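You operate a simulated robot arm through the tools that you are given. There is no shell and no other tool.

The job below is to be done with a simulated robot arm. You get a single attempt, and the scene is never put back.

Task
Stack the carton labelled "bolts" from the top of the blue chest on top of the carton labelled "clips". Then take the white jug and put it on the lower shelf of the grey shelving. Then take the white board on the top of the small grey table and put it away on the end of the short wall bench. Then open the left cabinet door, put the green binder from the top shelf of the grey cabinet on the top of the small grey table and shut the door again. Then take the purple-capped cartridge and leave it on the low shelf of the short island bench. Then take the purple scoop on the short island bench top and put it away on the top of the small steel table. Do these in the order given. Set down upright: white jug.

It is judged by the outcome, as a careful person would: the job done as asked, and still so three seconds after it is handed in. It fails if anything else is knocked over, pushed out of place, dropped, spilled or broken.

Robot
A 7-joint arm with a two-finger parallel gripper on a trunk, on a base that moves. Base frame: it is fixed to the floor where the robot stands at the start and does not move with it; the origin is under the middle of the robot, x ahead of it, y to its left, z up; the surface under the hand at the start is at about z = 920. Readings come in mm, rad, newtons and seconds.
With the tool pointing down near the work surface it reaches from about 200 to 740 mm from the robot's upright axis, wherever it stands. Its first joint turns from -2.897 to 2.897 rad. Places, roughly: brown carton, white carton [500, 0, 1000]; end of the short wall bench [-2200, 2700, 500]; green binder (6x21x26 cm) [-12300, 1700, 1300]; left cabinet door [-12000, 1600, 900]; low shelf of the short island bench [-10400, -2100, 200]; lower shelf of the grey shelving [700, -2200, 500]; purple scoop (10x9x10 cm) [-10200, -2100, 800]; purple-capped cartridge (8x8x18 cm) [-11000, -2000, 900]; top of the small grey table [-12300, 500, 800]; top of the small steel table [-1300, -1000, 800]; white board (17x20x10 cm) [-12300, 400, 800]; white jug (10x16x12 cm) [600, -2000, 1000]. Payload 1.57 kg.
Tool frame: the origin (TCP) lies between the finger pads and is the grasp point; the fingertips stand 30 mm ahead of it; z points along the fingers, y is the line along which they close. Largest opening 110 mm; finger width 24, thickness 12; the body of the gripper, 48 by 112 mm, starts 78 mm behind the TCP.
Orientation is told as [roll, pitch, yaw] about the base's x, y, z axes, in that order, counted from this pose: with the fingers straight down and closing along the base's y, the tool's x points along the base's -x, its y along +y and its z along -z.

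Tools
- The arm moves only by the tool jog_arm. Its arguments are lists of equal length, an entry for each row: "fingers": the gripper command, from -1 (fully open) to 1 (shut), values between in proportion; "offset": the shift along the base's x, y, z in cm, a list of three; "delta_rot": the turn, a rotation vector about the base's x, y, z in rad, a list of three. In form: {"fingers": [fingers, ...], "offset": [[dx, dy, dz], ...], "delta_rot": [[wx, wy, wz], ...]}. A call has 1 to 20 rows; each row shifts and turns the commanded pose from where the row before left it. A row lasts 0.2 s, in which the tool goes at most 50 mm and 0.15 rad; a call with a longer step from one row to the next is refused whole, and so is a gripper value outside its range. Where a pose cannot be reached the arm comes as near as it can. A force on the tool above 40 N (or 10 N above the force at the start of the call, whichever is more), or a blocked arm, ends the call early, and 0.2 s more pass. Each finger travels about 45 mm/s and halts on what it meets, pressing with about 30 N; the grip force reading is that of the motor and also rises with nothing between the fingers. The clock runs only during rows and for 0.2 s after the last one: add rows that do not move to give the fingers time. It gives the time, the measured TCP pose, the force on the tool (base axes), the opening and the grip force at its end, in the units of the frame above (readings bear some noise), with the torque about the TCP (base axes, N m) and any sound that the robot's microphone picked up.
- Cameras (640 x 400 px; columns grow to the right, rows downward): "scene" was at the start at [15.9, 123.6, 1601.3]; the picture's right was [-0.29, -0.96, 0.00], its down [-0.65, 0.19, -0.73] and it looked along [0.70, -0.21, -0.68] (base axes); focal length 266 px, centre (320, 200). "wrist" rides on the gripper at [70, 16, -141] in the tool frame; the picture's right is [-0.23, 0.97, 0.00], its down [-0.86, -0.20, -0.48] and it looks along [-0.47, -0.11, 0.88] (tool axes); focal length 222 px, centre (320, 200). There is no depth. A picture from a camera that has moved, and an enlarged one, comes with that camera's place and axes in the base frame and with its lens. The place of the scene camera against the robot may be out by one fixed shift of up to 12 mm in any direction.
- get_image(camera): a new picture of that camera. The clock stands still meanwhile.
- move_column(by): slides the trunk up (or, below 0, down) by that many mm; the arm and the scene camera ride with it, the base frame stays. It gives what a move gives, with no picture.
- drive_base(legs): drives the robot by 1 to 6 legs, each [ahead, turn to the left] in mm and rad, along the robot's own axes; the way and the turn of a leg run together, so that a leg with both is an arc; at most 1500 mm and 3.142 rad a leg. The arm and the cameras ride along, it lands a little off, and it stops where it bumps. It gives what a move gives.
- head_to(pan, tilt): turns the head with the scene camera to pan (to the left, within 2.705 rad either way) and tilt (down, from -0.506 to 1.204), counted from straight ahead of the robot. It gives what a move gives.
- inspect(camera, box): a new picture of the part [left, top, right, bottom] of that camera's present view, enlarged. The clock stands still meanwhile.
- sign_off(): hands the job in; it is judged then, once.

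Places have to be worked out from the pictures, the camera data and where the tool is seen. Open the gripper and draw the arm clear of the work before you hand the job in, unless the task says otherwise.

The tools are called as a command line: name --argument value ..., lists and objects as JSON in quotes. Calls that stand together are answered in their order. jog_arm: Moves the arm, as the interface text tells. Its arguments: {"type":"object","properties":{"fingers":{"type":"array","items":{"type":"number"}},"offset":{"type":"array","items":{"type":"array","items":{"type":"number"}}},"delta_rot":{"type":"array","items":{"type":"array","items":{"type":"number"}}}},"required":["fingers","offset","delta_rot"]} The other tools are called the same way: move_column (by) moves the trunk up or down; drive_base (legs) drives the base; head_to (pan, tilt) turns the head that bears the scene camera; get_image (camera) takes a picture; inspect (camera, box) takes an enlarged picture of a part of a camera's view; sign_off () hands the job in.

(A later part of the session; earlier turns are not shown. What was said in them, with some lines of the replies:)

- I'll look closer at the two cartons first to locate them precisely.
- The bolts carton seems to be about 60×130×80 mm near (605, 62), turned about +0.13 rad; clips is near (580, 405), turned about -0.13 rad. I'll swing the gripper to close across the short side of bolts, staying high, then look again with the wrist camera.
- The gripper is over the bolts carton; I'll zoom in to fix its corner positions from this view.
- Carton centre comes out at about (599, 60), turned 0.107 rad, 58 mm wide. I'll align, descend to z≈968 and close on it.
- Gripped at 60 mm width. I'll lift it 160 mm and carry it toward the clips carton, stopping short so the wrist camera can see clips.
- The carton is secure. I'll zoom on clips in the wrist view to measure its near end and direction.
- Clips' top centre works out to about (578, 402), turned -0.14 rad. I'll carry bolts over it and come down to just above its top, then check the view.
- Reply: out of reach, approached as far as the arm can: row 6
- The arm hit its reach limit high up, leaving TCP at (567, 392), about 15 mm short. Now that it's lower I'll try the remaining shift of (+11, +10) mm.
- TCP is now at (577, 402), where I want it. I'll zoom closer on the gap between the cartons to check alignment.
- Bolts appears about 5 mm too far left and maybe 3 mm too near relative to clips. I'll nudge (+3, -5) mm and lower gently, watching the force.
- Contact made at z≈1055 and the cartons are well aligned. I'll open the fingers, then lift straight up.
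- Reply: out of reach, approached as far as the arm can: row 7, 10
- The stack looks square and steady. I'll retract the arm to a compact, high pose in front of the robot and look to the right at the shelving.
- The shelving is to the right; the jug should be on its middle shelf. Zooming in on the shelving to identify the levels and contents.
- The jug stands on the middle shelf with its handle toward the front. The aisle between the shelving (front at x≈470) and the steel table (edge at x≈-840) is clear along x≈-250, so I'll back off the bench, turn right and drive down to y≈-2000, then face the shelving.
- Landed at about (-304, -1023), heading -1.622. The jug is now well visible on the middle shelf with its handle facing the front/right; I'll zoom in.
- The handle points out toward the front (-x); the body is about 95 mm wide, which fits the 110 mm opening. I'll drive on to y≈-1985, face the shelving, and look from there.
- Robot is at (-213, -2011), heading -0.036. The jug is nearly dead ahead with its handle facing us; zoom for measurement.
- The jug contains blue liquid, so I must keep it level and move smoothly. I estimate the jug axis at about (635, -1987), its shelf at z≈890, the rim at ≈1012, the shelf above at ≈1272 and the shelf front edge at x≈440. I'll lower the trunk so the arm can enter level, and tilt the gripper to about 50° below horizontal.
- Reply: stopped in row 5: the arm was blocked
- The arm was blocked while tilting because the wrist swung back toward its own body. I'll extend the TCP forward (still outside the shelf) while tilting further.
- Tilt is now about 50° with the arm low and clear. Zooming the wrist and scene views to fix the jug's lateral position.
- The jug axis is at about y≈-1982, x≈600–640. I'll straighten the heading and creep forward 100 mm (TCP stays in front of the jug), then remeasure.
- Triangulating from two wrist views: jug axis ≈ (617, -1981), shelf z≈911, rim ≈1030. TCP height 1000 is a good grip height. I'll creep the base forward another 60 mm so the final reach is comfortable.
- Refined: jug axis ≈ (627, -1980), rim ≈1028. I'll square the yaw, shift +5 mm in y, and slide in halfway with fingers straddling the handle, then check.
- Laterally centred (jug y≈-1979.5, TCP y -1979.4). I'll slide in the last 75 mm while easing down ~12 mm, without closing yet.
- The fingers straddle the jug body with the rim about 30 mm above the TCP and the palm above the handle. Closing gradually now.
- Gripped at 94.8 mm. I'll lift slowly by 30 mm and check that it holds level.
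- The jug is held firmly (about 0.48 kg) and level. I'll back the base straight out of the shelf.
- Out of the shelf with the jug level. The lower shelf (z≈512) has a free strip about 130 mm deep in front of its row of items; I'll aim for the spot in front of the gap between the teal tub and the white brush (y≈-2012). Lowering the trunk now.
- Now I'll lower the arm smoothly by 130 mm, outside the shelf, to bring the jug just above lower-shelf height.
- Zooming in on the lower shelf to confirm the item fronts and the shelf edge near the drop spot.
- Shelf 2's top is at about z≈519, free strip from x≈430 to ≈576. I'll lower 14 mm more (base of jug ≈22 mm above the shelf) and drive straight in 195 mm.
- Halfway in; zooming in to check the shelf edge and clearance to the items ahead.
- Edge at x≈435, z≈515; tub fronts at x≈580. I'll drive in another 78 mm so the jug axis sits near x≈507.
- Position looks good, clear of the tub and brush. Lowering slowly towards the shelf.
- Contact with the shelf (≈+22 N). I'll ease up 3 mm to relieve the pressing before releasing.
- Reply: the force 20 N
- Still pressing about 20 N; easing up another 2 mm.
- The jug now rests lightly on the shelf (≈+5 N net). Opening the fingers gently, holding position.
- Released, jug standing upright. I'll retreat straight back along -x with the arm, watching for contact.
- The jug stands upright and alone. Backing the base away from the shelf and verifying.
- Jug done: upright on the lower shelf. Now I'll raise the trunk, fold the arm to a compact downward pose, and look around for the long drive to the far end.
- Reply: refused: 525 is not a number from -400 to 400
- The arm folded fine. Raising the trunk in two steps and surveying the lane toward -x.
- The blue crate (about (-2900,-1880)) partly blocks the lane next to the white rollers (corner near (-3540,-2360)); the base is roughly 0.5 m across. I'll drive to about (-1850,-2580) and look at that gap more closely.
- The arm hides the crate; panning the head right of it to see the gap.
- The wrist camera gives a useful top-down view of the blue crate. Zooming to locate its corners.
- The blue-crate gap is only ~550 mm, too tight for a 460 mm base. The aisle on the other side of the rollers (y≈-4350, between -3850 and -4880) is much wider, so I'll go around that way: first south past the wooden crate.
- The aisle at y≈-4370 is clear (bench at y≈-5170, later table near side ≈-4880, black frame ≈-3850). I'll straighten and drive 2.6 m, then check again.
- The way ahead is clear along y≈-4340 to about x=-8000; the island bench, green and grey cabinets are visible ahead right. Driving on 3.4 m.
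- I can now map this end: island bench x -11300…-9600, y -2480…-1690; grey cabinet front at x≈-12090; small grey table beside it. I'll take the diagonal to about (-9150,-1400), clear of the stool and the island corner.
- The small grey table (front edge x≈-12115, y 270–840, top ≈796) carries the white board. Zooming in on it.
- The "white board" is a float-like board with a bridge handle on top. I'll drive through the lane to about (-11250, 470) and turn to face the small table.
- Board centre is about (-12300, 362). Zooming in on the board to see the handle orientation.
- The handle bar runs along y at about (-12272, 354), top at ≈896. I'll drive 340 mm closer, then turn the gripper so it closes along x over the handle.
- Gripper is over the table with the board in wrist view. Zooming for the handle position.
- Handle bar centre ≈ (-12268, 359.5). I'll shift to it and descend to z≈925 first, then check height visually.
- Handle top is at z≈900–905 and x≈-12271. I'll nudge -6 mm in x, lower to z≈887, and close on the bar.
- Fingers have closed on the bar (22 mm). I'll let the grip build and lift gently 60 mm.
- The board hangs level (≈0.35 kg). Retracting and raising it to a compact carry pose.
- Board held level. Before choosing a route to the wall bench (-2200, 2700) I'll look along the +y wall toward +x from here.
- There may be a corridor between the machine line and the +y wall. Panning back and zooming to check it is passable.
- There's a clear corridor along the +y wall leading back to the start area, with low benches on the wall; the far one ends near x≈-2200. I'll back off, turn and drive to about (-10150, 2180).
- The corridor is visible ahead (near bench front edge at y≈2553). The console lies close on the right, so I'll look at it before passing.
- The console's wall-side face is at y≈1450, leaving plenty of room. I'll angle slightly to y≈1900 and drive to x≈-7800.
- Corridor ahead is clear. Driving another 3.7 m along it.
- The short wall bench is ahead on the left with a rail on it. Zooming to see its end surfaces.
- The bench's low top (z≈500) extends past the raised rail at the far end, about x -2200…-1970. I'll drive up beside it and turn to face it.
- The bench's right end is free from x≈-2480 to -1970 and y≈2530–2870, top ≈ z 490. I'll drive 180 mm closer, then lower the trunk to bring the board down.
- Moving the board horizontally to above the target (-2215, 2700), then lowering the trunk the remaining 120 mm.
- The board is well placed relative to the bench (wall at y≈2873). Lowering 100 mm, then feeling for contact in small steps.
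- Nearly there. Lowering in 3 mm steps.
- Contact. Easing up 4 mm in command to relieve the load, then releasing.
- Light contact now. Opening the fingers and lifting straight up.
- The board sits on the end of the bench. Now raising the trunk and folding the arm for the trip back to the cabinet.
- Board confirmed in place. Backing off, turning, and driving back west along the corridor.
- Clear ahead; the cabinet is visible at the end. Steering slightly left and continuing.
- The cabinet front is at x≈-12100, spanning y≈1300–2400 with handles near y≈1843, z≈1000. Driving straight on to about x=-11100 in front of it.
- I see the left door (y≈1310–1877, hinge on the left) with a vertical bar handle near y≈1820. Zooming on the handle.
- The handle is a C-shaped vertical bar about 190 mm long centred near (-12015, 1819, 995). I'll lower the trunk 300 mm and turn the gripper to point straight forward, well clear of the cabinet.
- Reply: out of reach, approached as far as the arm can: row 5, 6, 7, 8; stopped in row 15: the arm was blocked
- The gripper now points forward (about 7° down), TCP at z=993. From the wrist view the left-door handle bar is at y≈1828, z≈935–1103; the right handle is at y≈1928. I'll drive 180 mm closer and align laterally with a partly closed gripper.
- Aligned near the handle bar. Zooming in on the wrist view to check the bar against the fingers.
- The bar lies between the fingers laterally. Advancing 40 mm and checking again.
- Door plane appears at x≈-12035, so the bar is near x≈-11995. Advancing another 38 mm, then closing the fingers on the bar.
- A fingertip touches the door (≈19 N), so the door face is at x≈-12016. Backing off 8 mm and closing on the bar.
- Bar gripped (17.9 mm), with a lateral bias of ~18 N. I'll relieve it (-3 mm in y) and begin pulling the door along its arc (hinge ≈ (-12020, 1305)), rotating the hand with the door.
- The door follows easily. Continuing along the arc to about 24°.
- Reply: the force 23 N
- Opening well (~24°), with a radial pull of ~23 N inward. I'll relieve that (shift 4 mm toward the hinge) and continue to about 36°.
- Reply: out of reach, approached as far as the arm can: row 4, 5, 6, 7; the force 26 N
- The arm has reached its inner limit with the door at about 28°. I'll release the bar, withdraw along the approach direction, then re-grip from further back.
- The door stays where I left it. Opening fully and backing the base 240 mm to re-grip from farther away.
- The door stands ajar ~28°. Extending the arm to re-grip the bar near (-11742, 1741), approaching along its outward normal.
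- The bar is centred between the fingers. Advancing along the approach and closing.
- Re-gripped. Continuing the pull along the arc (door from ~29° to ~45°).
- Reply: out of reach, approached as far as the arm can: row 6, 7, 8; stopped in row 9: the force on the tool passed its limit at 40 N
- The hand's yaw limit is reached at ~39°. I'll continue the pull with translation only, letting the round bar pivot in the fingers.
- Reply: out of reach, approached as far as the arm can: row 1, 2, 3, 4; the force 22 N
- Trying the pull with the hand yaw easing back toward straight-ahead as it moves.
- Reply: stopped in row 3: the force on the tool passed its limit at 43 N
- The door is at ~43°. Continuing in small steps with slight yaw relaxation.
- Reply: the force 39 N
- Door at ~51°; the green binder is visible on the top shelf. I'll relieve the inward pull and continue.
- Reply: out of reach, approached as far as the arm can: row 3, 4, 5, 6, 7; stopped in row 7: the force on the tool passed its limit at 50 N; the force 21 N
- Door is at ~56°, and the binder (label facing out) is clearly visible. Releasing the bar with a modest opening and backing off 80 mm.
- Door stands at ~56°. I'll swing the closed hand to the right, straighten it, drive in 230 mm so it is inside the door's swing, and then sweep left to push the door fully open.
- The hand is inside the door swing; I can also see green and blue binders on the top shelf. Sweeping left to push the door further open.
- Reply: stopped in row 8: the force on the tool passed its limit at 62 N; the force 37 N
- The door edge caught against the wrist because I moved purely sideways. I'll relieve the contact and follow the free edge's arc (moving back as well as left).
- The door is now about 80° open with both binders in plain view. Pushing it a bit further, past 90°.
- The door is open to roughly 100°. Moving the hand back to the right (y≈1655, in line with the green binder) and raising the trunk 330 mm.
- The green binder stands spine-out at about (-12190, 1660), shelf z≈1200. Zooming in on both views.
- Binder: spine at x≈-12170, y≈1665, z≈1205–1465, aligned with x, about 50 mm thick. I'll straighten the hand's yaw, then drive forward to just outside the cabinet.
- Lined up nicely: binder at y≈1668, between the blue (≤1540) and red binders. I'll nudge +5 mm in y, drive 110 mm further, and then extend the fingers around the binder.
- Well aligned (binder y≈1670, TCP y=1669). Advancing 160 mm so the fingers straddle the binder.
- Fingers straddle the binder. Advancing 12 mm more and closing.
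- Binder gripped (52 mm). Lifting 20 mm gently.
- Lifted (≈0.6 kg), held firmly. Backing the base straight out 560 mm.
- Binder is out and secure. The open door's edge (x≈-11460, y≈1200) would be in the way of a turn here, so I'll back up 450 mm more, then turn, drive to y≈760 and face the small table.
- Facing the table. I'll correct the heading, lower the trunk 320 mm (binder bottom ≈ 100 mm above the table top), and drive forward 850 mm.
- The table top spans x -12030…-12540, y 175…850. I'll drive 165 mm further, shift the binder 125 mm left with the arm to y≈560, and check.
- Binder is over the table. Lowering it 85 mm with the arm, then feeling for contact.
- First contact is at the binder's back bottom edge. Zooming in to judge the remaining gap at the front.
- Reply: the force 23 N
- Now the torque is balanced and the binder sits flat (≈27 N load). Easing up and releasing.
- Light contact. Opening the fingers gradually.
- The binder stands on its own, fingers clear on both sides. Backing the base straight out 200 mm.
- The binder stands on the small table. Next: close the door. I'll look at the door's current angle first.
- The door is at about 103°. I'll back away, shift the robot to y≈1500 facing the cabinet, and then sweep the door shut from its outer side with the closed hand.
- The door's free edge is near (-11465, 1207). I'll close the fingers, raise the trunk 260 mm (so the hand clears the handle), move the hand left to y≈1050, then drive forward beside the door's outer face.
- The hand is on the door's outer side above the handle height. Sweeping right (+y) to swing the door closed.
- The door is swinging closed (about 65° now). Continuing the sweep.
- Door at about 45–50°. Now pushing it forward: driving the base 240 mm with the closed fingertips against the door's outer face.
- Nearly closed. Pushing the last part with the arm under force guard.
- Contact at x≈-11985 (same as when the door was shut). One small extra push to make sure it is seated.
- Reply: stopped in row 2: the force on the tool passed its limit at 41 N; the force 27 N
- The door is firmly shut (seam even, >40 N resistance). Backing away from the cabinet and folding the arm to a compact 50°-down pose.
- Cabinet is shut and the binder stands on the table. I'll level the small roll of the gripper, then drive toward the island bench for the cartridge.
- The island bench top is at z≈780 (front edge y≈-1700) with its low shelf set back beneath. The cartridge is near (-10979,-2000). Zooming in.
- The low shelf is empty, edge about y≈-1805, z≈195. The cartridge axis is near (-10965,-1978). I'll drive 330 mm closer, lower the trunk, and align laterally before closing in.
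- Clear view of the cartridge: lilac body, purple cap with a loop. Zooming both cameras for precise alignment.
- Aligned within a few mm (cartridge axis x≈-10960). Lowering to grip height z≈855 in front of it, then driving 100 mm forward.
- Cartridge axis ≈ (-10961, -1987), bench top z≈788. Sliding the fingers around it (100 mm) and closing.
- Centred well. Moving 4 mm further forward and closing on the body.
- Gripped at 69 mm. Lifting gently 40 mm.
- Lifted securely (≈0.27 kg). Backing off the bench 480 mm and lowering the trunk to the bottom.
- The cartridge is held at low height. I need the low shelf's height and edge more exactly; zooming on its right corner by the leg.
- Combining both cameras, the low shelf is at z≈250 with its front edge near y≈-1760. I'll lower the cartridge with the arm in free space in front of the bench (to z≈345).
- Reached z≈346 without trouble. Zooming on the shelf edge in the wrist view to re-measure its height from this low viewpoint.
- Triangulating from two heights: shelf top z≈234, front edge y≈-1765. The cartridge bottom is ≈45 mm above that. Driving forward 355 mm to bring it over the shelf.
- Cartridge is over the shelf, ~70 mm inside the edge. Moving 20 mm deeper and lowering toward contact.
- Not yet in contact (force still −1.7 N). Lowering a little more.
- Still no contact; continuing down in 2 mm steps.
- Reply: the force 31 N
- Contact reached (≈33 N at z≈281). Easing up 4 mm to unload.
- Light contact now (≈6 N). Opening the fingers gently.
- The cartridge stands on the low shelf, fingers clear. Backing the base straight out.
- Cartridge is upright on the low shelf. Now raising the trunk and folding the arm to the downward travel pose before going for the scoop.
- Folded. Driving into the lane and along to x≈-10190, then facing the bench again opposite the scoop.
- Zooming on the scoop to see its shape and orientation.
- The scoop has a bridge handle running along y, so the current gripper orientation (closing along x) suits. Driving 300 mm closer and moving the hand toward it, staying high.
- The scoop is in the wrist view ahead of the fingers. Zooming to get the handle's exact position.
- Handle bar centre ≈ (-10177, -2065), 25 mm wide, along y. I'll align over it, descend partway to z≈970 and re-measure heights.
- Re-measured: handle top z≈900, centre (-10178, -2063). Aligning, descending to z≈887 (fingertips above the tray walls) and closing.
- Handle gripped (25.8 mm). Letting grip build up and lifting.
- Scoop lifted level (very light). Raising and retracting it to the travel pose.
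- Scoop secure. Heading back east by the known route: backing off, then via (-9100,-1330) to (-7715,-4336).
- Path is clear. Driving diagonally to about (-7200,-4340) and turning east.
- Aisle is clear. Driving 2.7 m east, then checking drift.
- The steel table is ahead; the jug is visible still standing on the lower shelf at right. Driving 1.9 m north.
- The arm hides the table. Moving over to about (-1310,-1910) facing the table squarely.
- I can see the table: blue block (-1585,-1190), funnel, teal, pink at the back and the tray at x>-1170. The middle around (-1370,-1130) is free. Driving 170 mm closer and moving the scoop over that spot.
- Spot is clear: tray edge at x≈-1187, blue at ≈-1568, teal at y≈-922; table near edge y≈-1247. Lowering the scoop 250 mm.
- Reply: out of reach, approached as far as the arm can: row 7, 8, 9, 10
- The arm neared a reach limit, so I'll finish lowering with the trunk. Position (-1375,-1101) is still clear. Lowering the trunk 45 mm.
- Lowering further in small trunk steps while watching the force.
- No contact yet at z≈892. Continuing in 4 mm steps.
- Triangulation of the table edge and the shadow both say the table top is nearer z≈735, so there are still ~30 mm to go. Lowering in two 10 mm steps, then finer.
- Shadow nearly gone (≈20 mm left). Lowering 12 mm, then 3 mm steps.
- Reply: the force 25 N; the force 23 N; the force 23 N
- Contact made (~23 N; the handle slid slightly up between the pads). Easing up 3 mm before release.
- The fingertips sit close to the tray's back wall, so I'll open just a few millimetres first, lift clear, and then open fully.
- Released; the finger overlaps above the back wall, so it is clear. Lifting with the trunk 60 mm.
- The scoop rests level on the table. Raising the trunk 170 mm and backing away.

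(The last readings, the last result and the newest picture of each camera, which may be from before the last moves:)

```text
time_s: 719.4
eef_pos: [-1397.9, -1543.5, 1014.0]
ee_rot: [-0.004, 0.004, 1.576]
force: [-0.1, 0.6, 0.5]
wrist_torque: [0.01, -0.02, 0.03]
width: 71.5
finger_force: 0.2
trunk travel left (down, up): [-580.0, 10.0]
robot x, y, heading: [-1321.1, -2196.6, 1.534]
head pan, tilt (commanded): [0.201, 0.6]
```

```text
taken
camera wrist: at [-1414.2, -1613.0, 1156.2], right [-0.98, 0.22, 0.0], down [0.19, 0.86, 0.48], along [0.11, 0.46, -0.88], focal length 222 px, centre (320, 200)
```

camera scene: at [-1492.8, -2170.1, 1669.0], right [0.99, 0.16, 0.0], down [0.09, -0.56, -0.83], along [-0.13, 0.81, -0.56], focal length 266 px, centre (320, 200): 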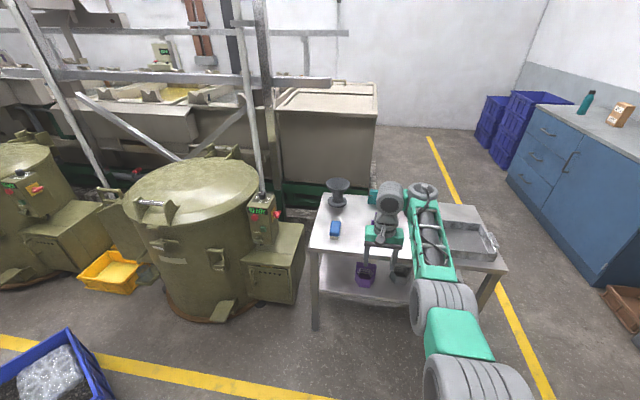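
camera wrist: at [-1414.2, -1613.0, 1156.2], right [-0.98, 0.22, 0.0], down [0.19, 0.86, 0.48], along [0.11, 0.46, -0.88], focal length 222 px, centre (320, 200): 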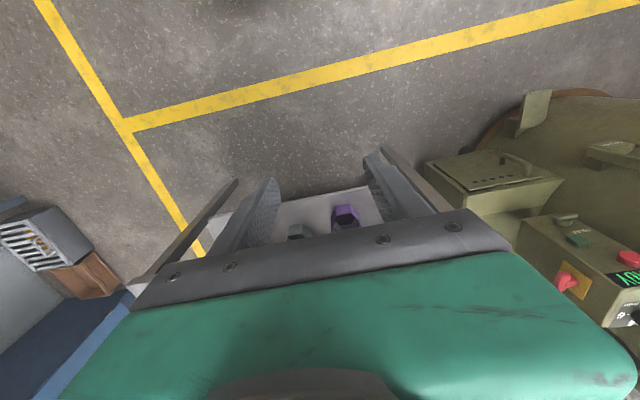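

Retracting the arm to its compact pose with the gripper open, then verifying the table.

jog_arm --fingers '[-1, -1, -1, -1, -1, -1, -1, -1, -1, -1, -1]' --offset '[[0.5, -1.5, 2], [0.8, -2.3, 2], [0.8, -2.3, 2], [0.8, -2.3, 2], [0.8, -2.3, 2], [0.8, -2.3, 2], [0.8, -2.3, 2], [0.8, -2.3, 2], [0.8, -2.3, 2], [0.5, -2, 1], [0, 0, 0]]' --delta_rot '[[0, 0, 0], [0, 0, 0], [0, 0, 0], [0, 0, 0], [0, 0, 0], [0, 0, 0], [0, 0, 0], [0, 0, 0], [0, 0, 0], [0, 0, 0], [0, 0, 0]]'

head_to --pan 0.1 --tilt 0.5

get_image --camera "scene"

```text
time_s: 721.8
eef_pos: [-1324.1, -1763.7, 1206.9]
ee_rot: [-0.004, 0.004, 1.577]
force: [-0.1, 0.6, 0.0]
wrist_torque: [-0.01, 0.0, 0.01]
width: 110.2
finger_force: 0.0
trunk travel left (down, up): [-580.0, 10.0]
robot x, y, heading: [-1316.6, -2192.2, 1.533]
head pan, tilt (commanded): [0.201, 0.6]
```

```text
time_s: 722.5
eef_pos: [-1322.0, -1763.6, 1207.0]
ee_rot: [-0.003, 0.002, 1.578]
force: [0.5, 0.0, 0.5]
wrist_torque: [0.01, 0.0, 0.01]
width: 110.1
finger_force: 0.0
trunk travel left (down, up): [-580.0, 10.0]
robot x, y, heading: [-1321.2, -2193.6, 1.527]
head pan, tilt (commanded): [0.099, 0.499]
```

```text
taken
camera scene: at [-1484.1, -2166.2, 1678.1], right [1.0, 0.06, 0.0], down [0.03, -0.48, -0.88], along [-0.05, 0.88, -0.48], focal length 266 px, centre (320, 200)
```

scene: 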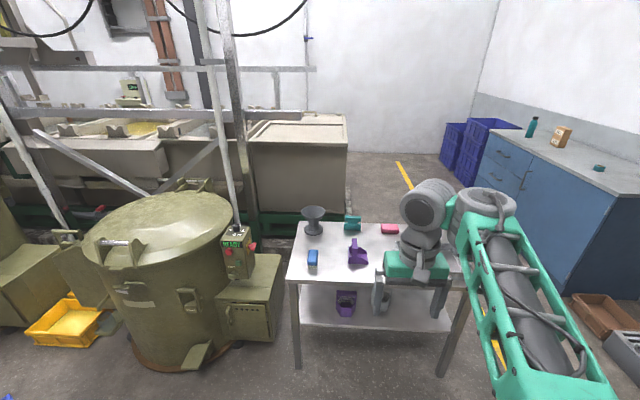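

Everything on the steel table is in place with the scoop added. Zooming to double-check the scoop and the carton stack from here.

inspect --camera "scene" --box '[280, 200, 420, 290]'

inspect --camera "scene" --box '[500, 100, 640, 190]'

head_to --pan -1.3 --tilt 0.35

get_image --camera "scene"

```text
4.44 times, centred on (350, 245) of scene
camera zoom: at [-1484.1, -2166.2, 1678.1], right [1.0, 0.06, 0.0], down [0.03, -0.48, -0.88], along [-0.05, 0.88, -0.48], focal length 1181 px, centre (187, 0)
```

zoom: 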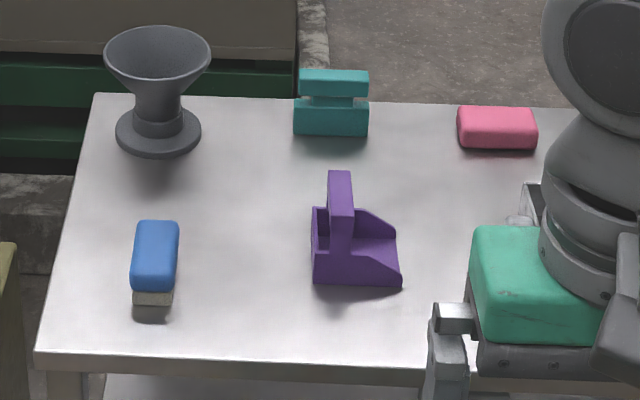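

```text
4.44 times, centred on (570, 145) of scene
camera zoom: at [-1484.1, -2166.2, 1678.1], right [1.0, 0.06, 0.0], down [0.03, -0.48, -0.88], along [-0.05, 0.88, -0.48], focal length 1181 px, centre (-791, 444)
```

zoom: 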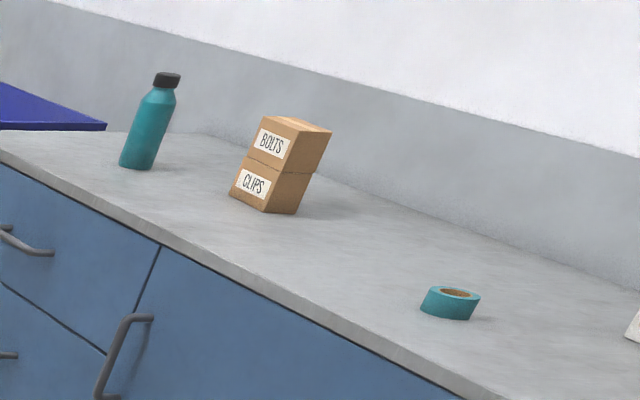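

```text
time_s: 724.0
eef_pos: [-1323.7, -1763.1, 1205.5]
ee_rot: [-0.002, 0.003, 1.578]
force: [1.2, -0.7, 0.3]
wrist_torque: [0.0, 0.01, 0.0]
width: 110.0
finger_force: 0.1
trunk travel left (down, up): [-580.0, 10.0]
robot x, y, heading: [-1316.3, -2196.2, 1.534]
head pan, tilt (commanded): [-1.3, 0.351]
```

```text
taken
camera scene: at [-1387.8, -2235.4, 1691.8], right [0.23, -0.97, 0.0], down [-0.33, -0.08, -0.94], along [0.91, 0.22, -0.34], focal length 266 px, centre (320, 200)
```

scene: 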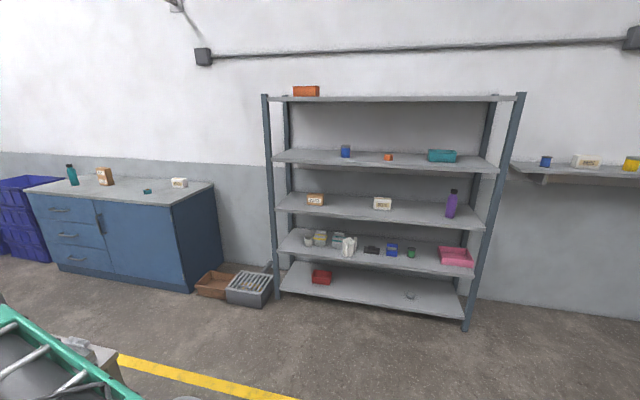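

All six items check out from here or from earlier views: cartons stacked, jug upright on the lower shelf, board on the bench end, binder on the grey table with the cabinet shut, cartridge on the low shelf and scoop on the steel table. The gripper is open and the arm is clear, so I'm handing in.

sign_off

```text
The job is handed in.
```

I did all six moves in the order you gave and handed the job in. I haven't seen the judge's result. I didn't see anything knocked over, spilled or pushed out of place.

| Task | Where it ended up | Last seen |
|---|---|---|
| "Bolts" carton | On top of the "clips" carton on the blue chest | Just before hand-in |
| White jug | Upright on the lower shelf of the grey shelving; it held blue liquid, and I kept it level throughout | Just before hand-in |
| White board | On the free end of the short wall bench | Right after I placed it |
| Green binder | Standing on the small grey table, with the left cabinet door shut | As I drove off from the cabinet |
| Purple-capped cartridge | Upright on the low shelf of the short island bench | As I folded the arm beside that bench |
| Purple scoop | On the top of the small steel table | Just before hand-in |

- **Jug:** it stands at the front of its shelf, so its handle sticks out a little past the edge.
- **Scoop:** it slid a few millimetres up in the gripper when it touched the table, and it sat level once released.

The gripper was open and the arm clear of the work when I handed in.
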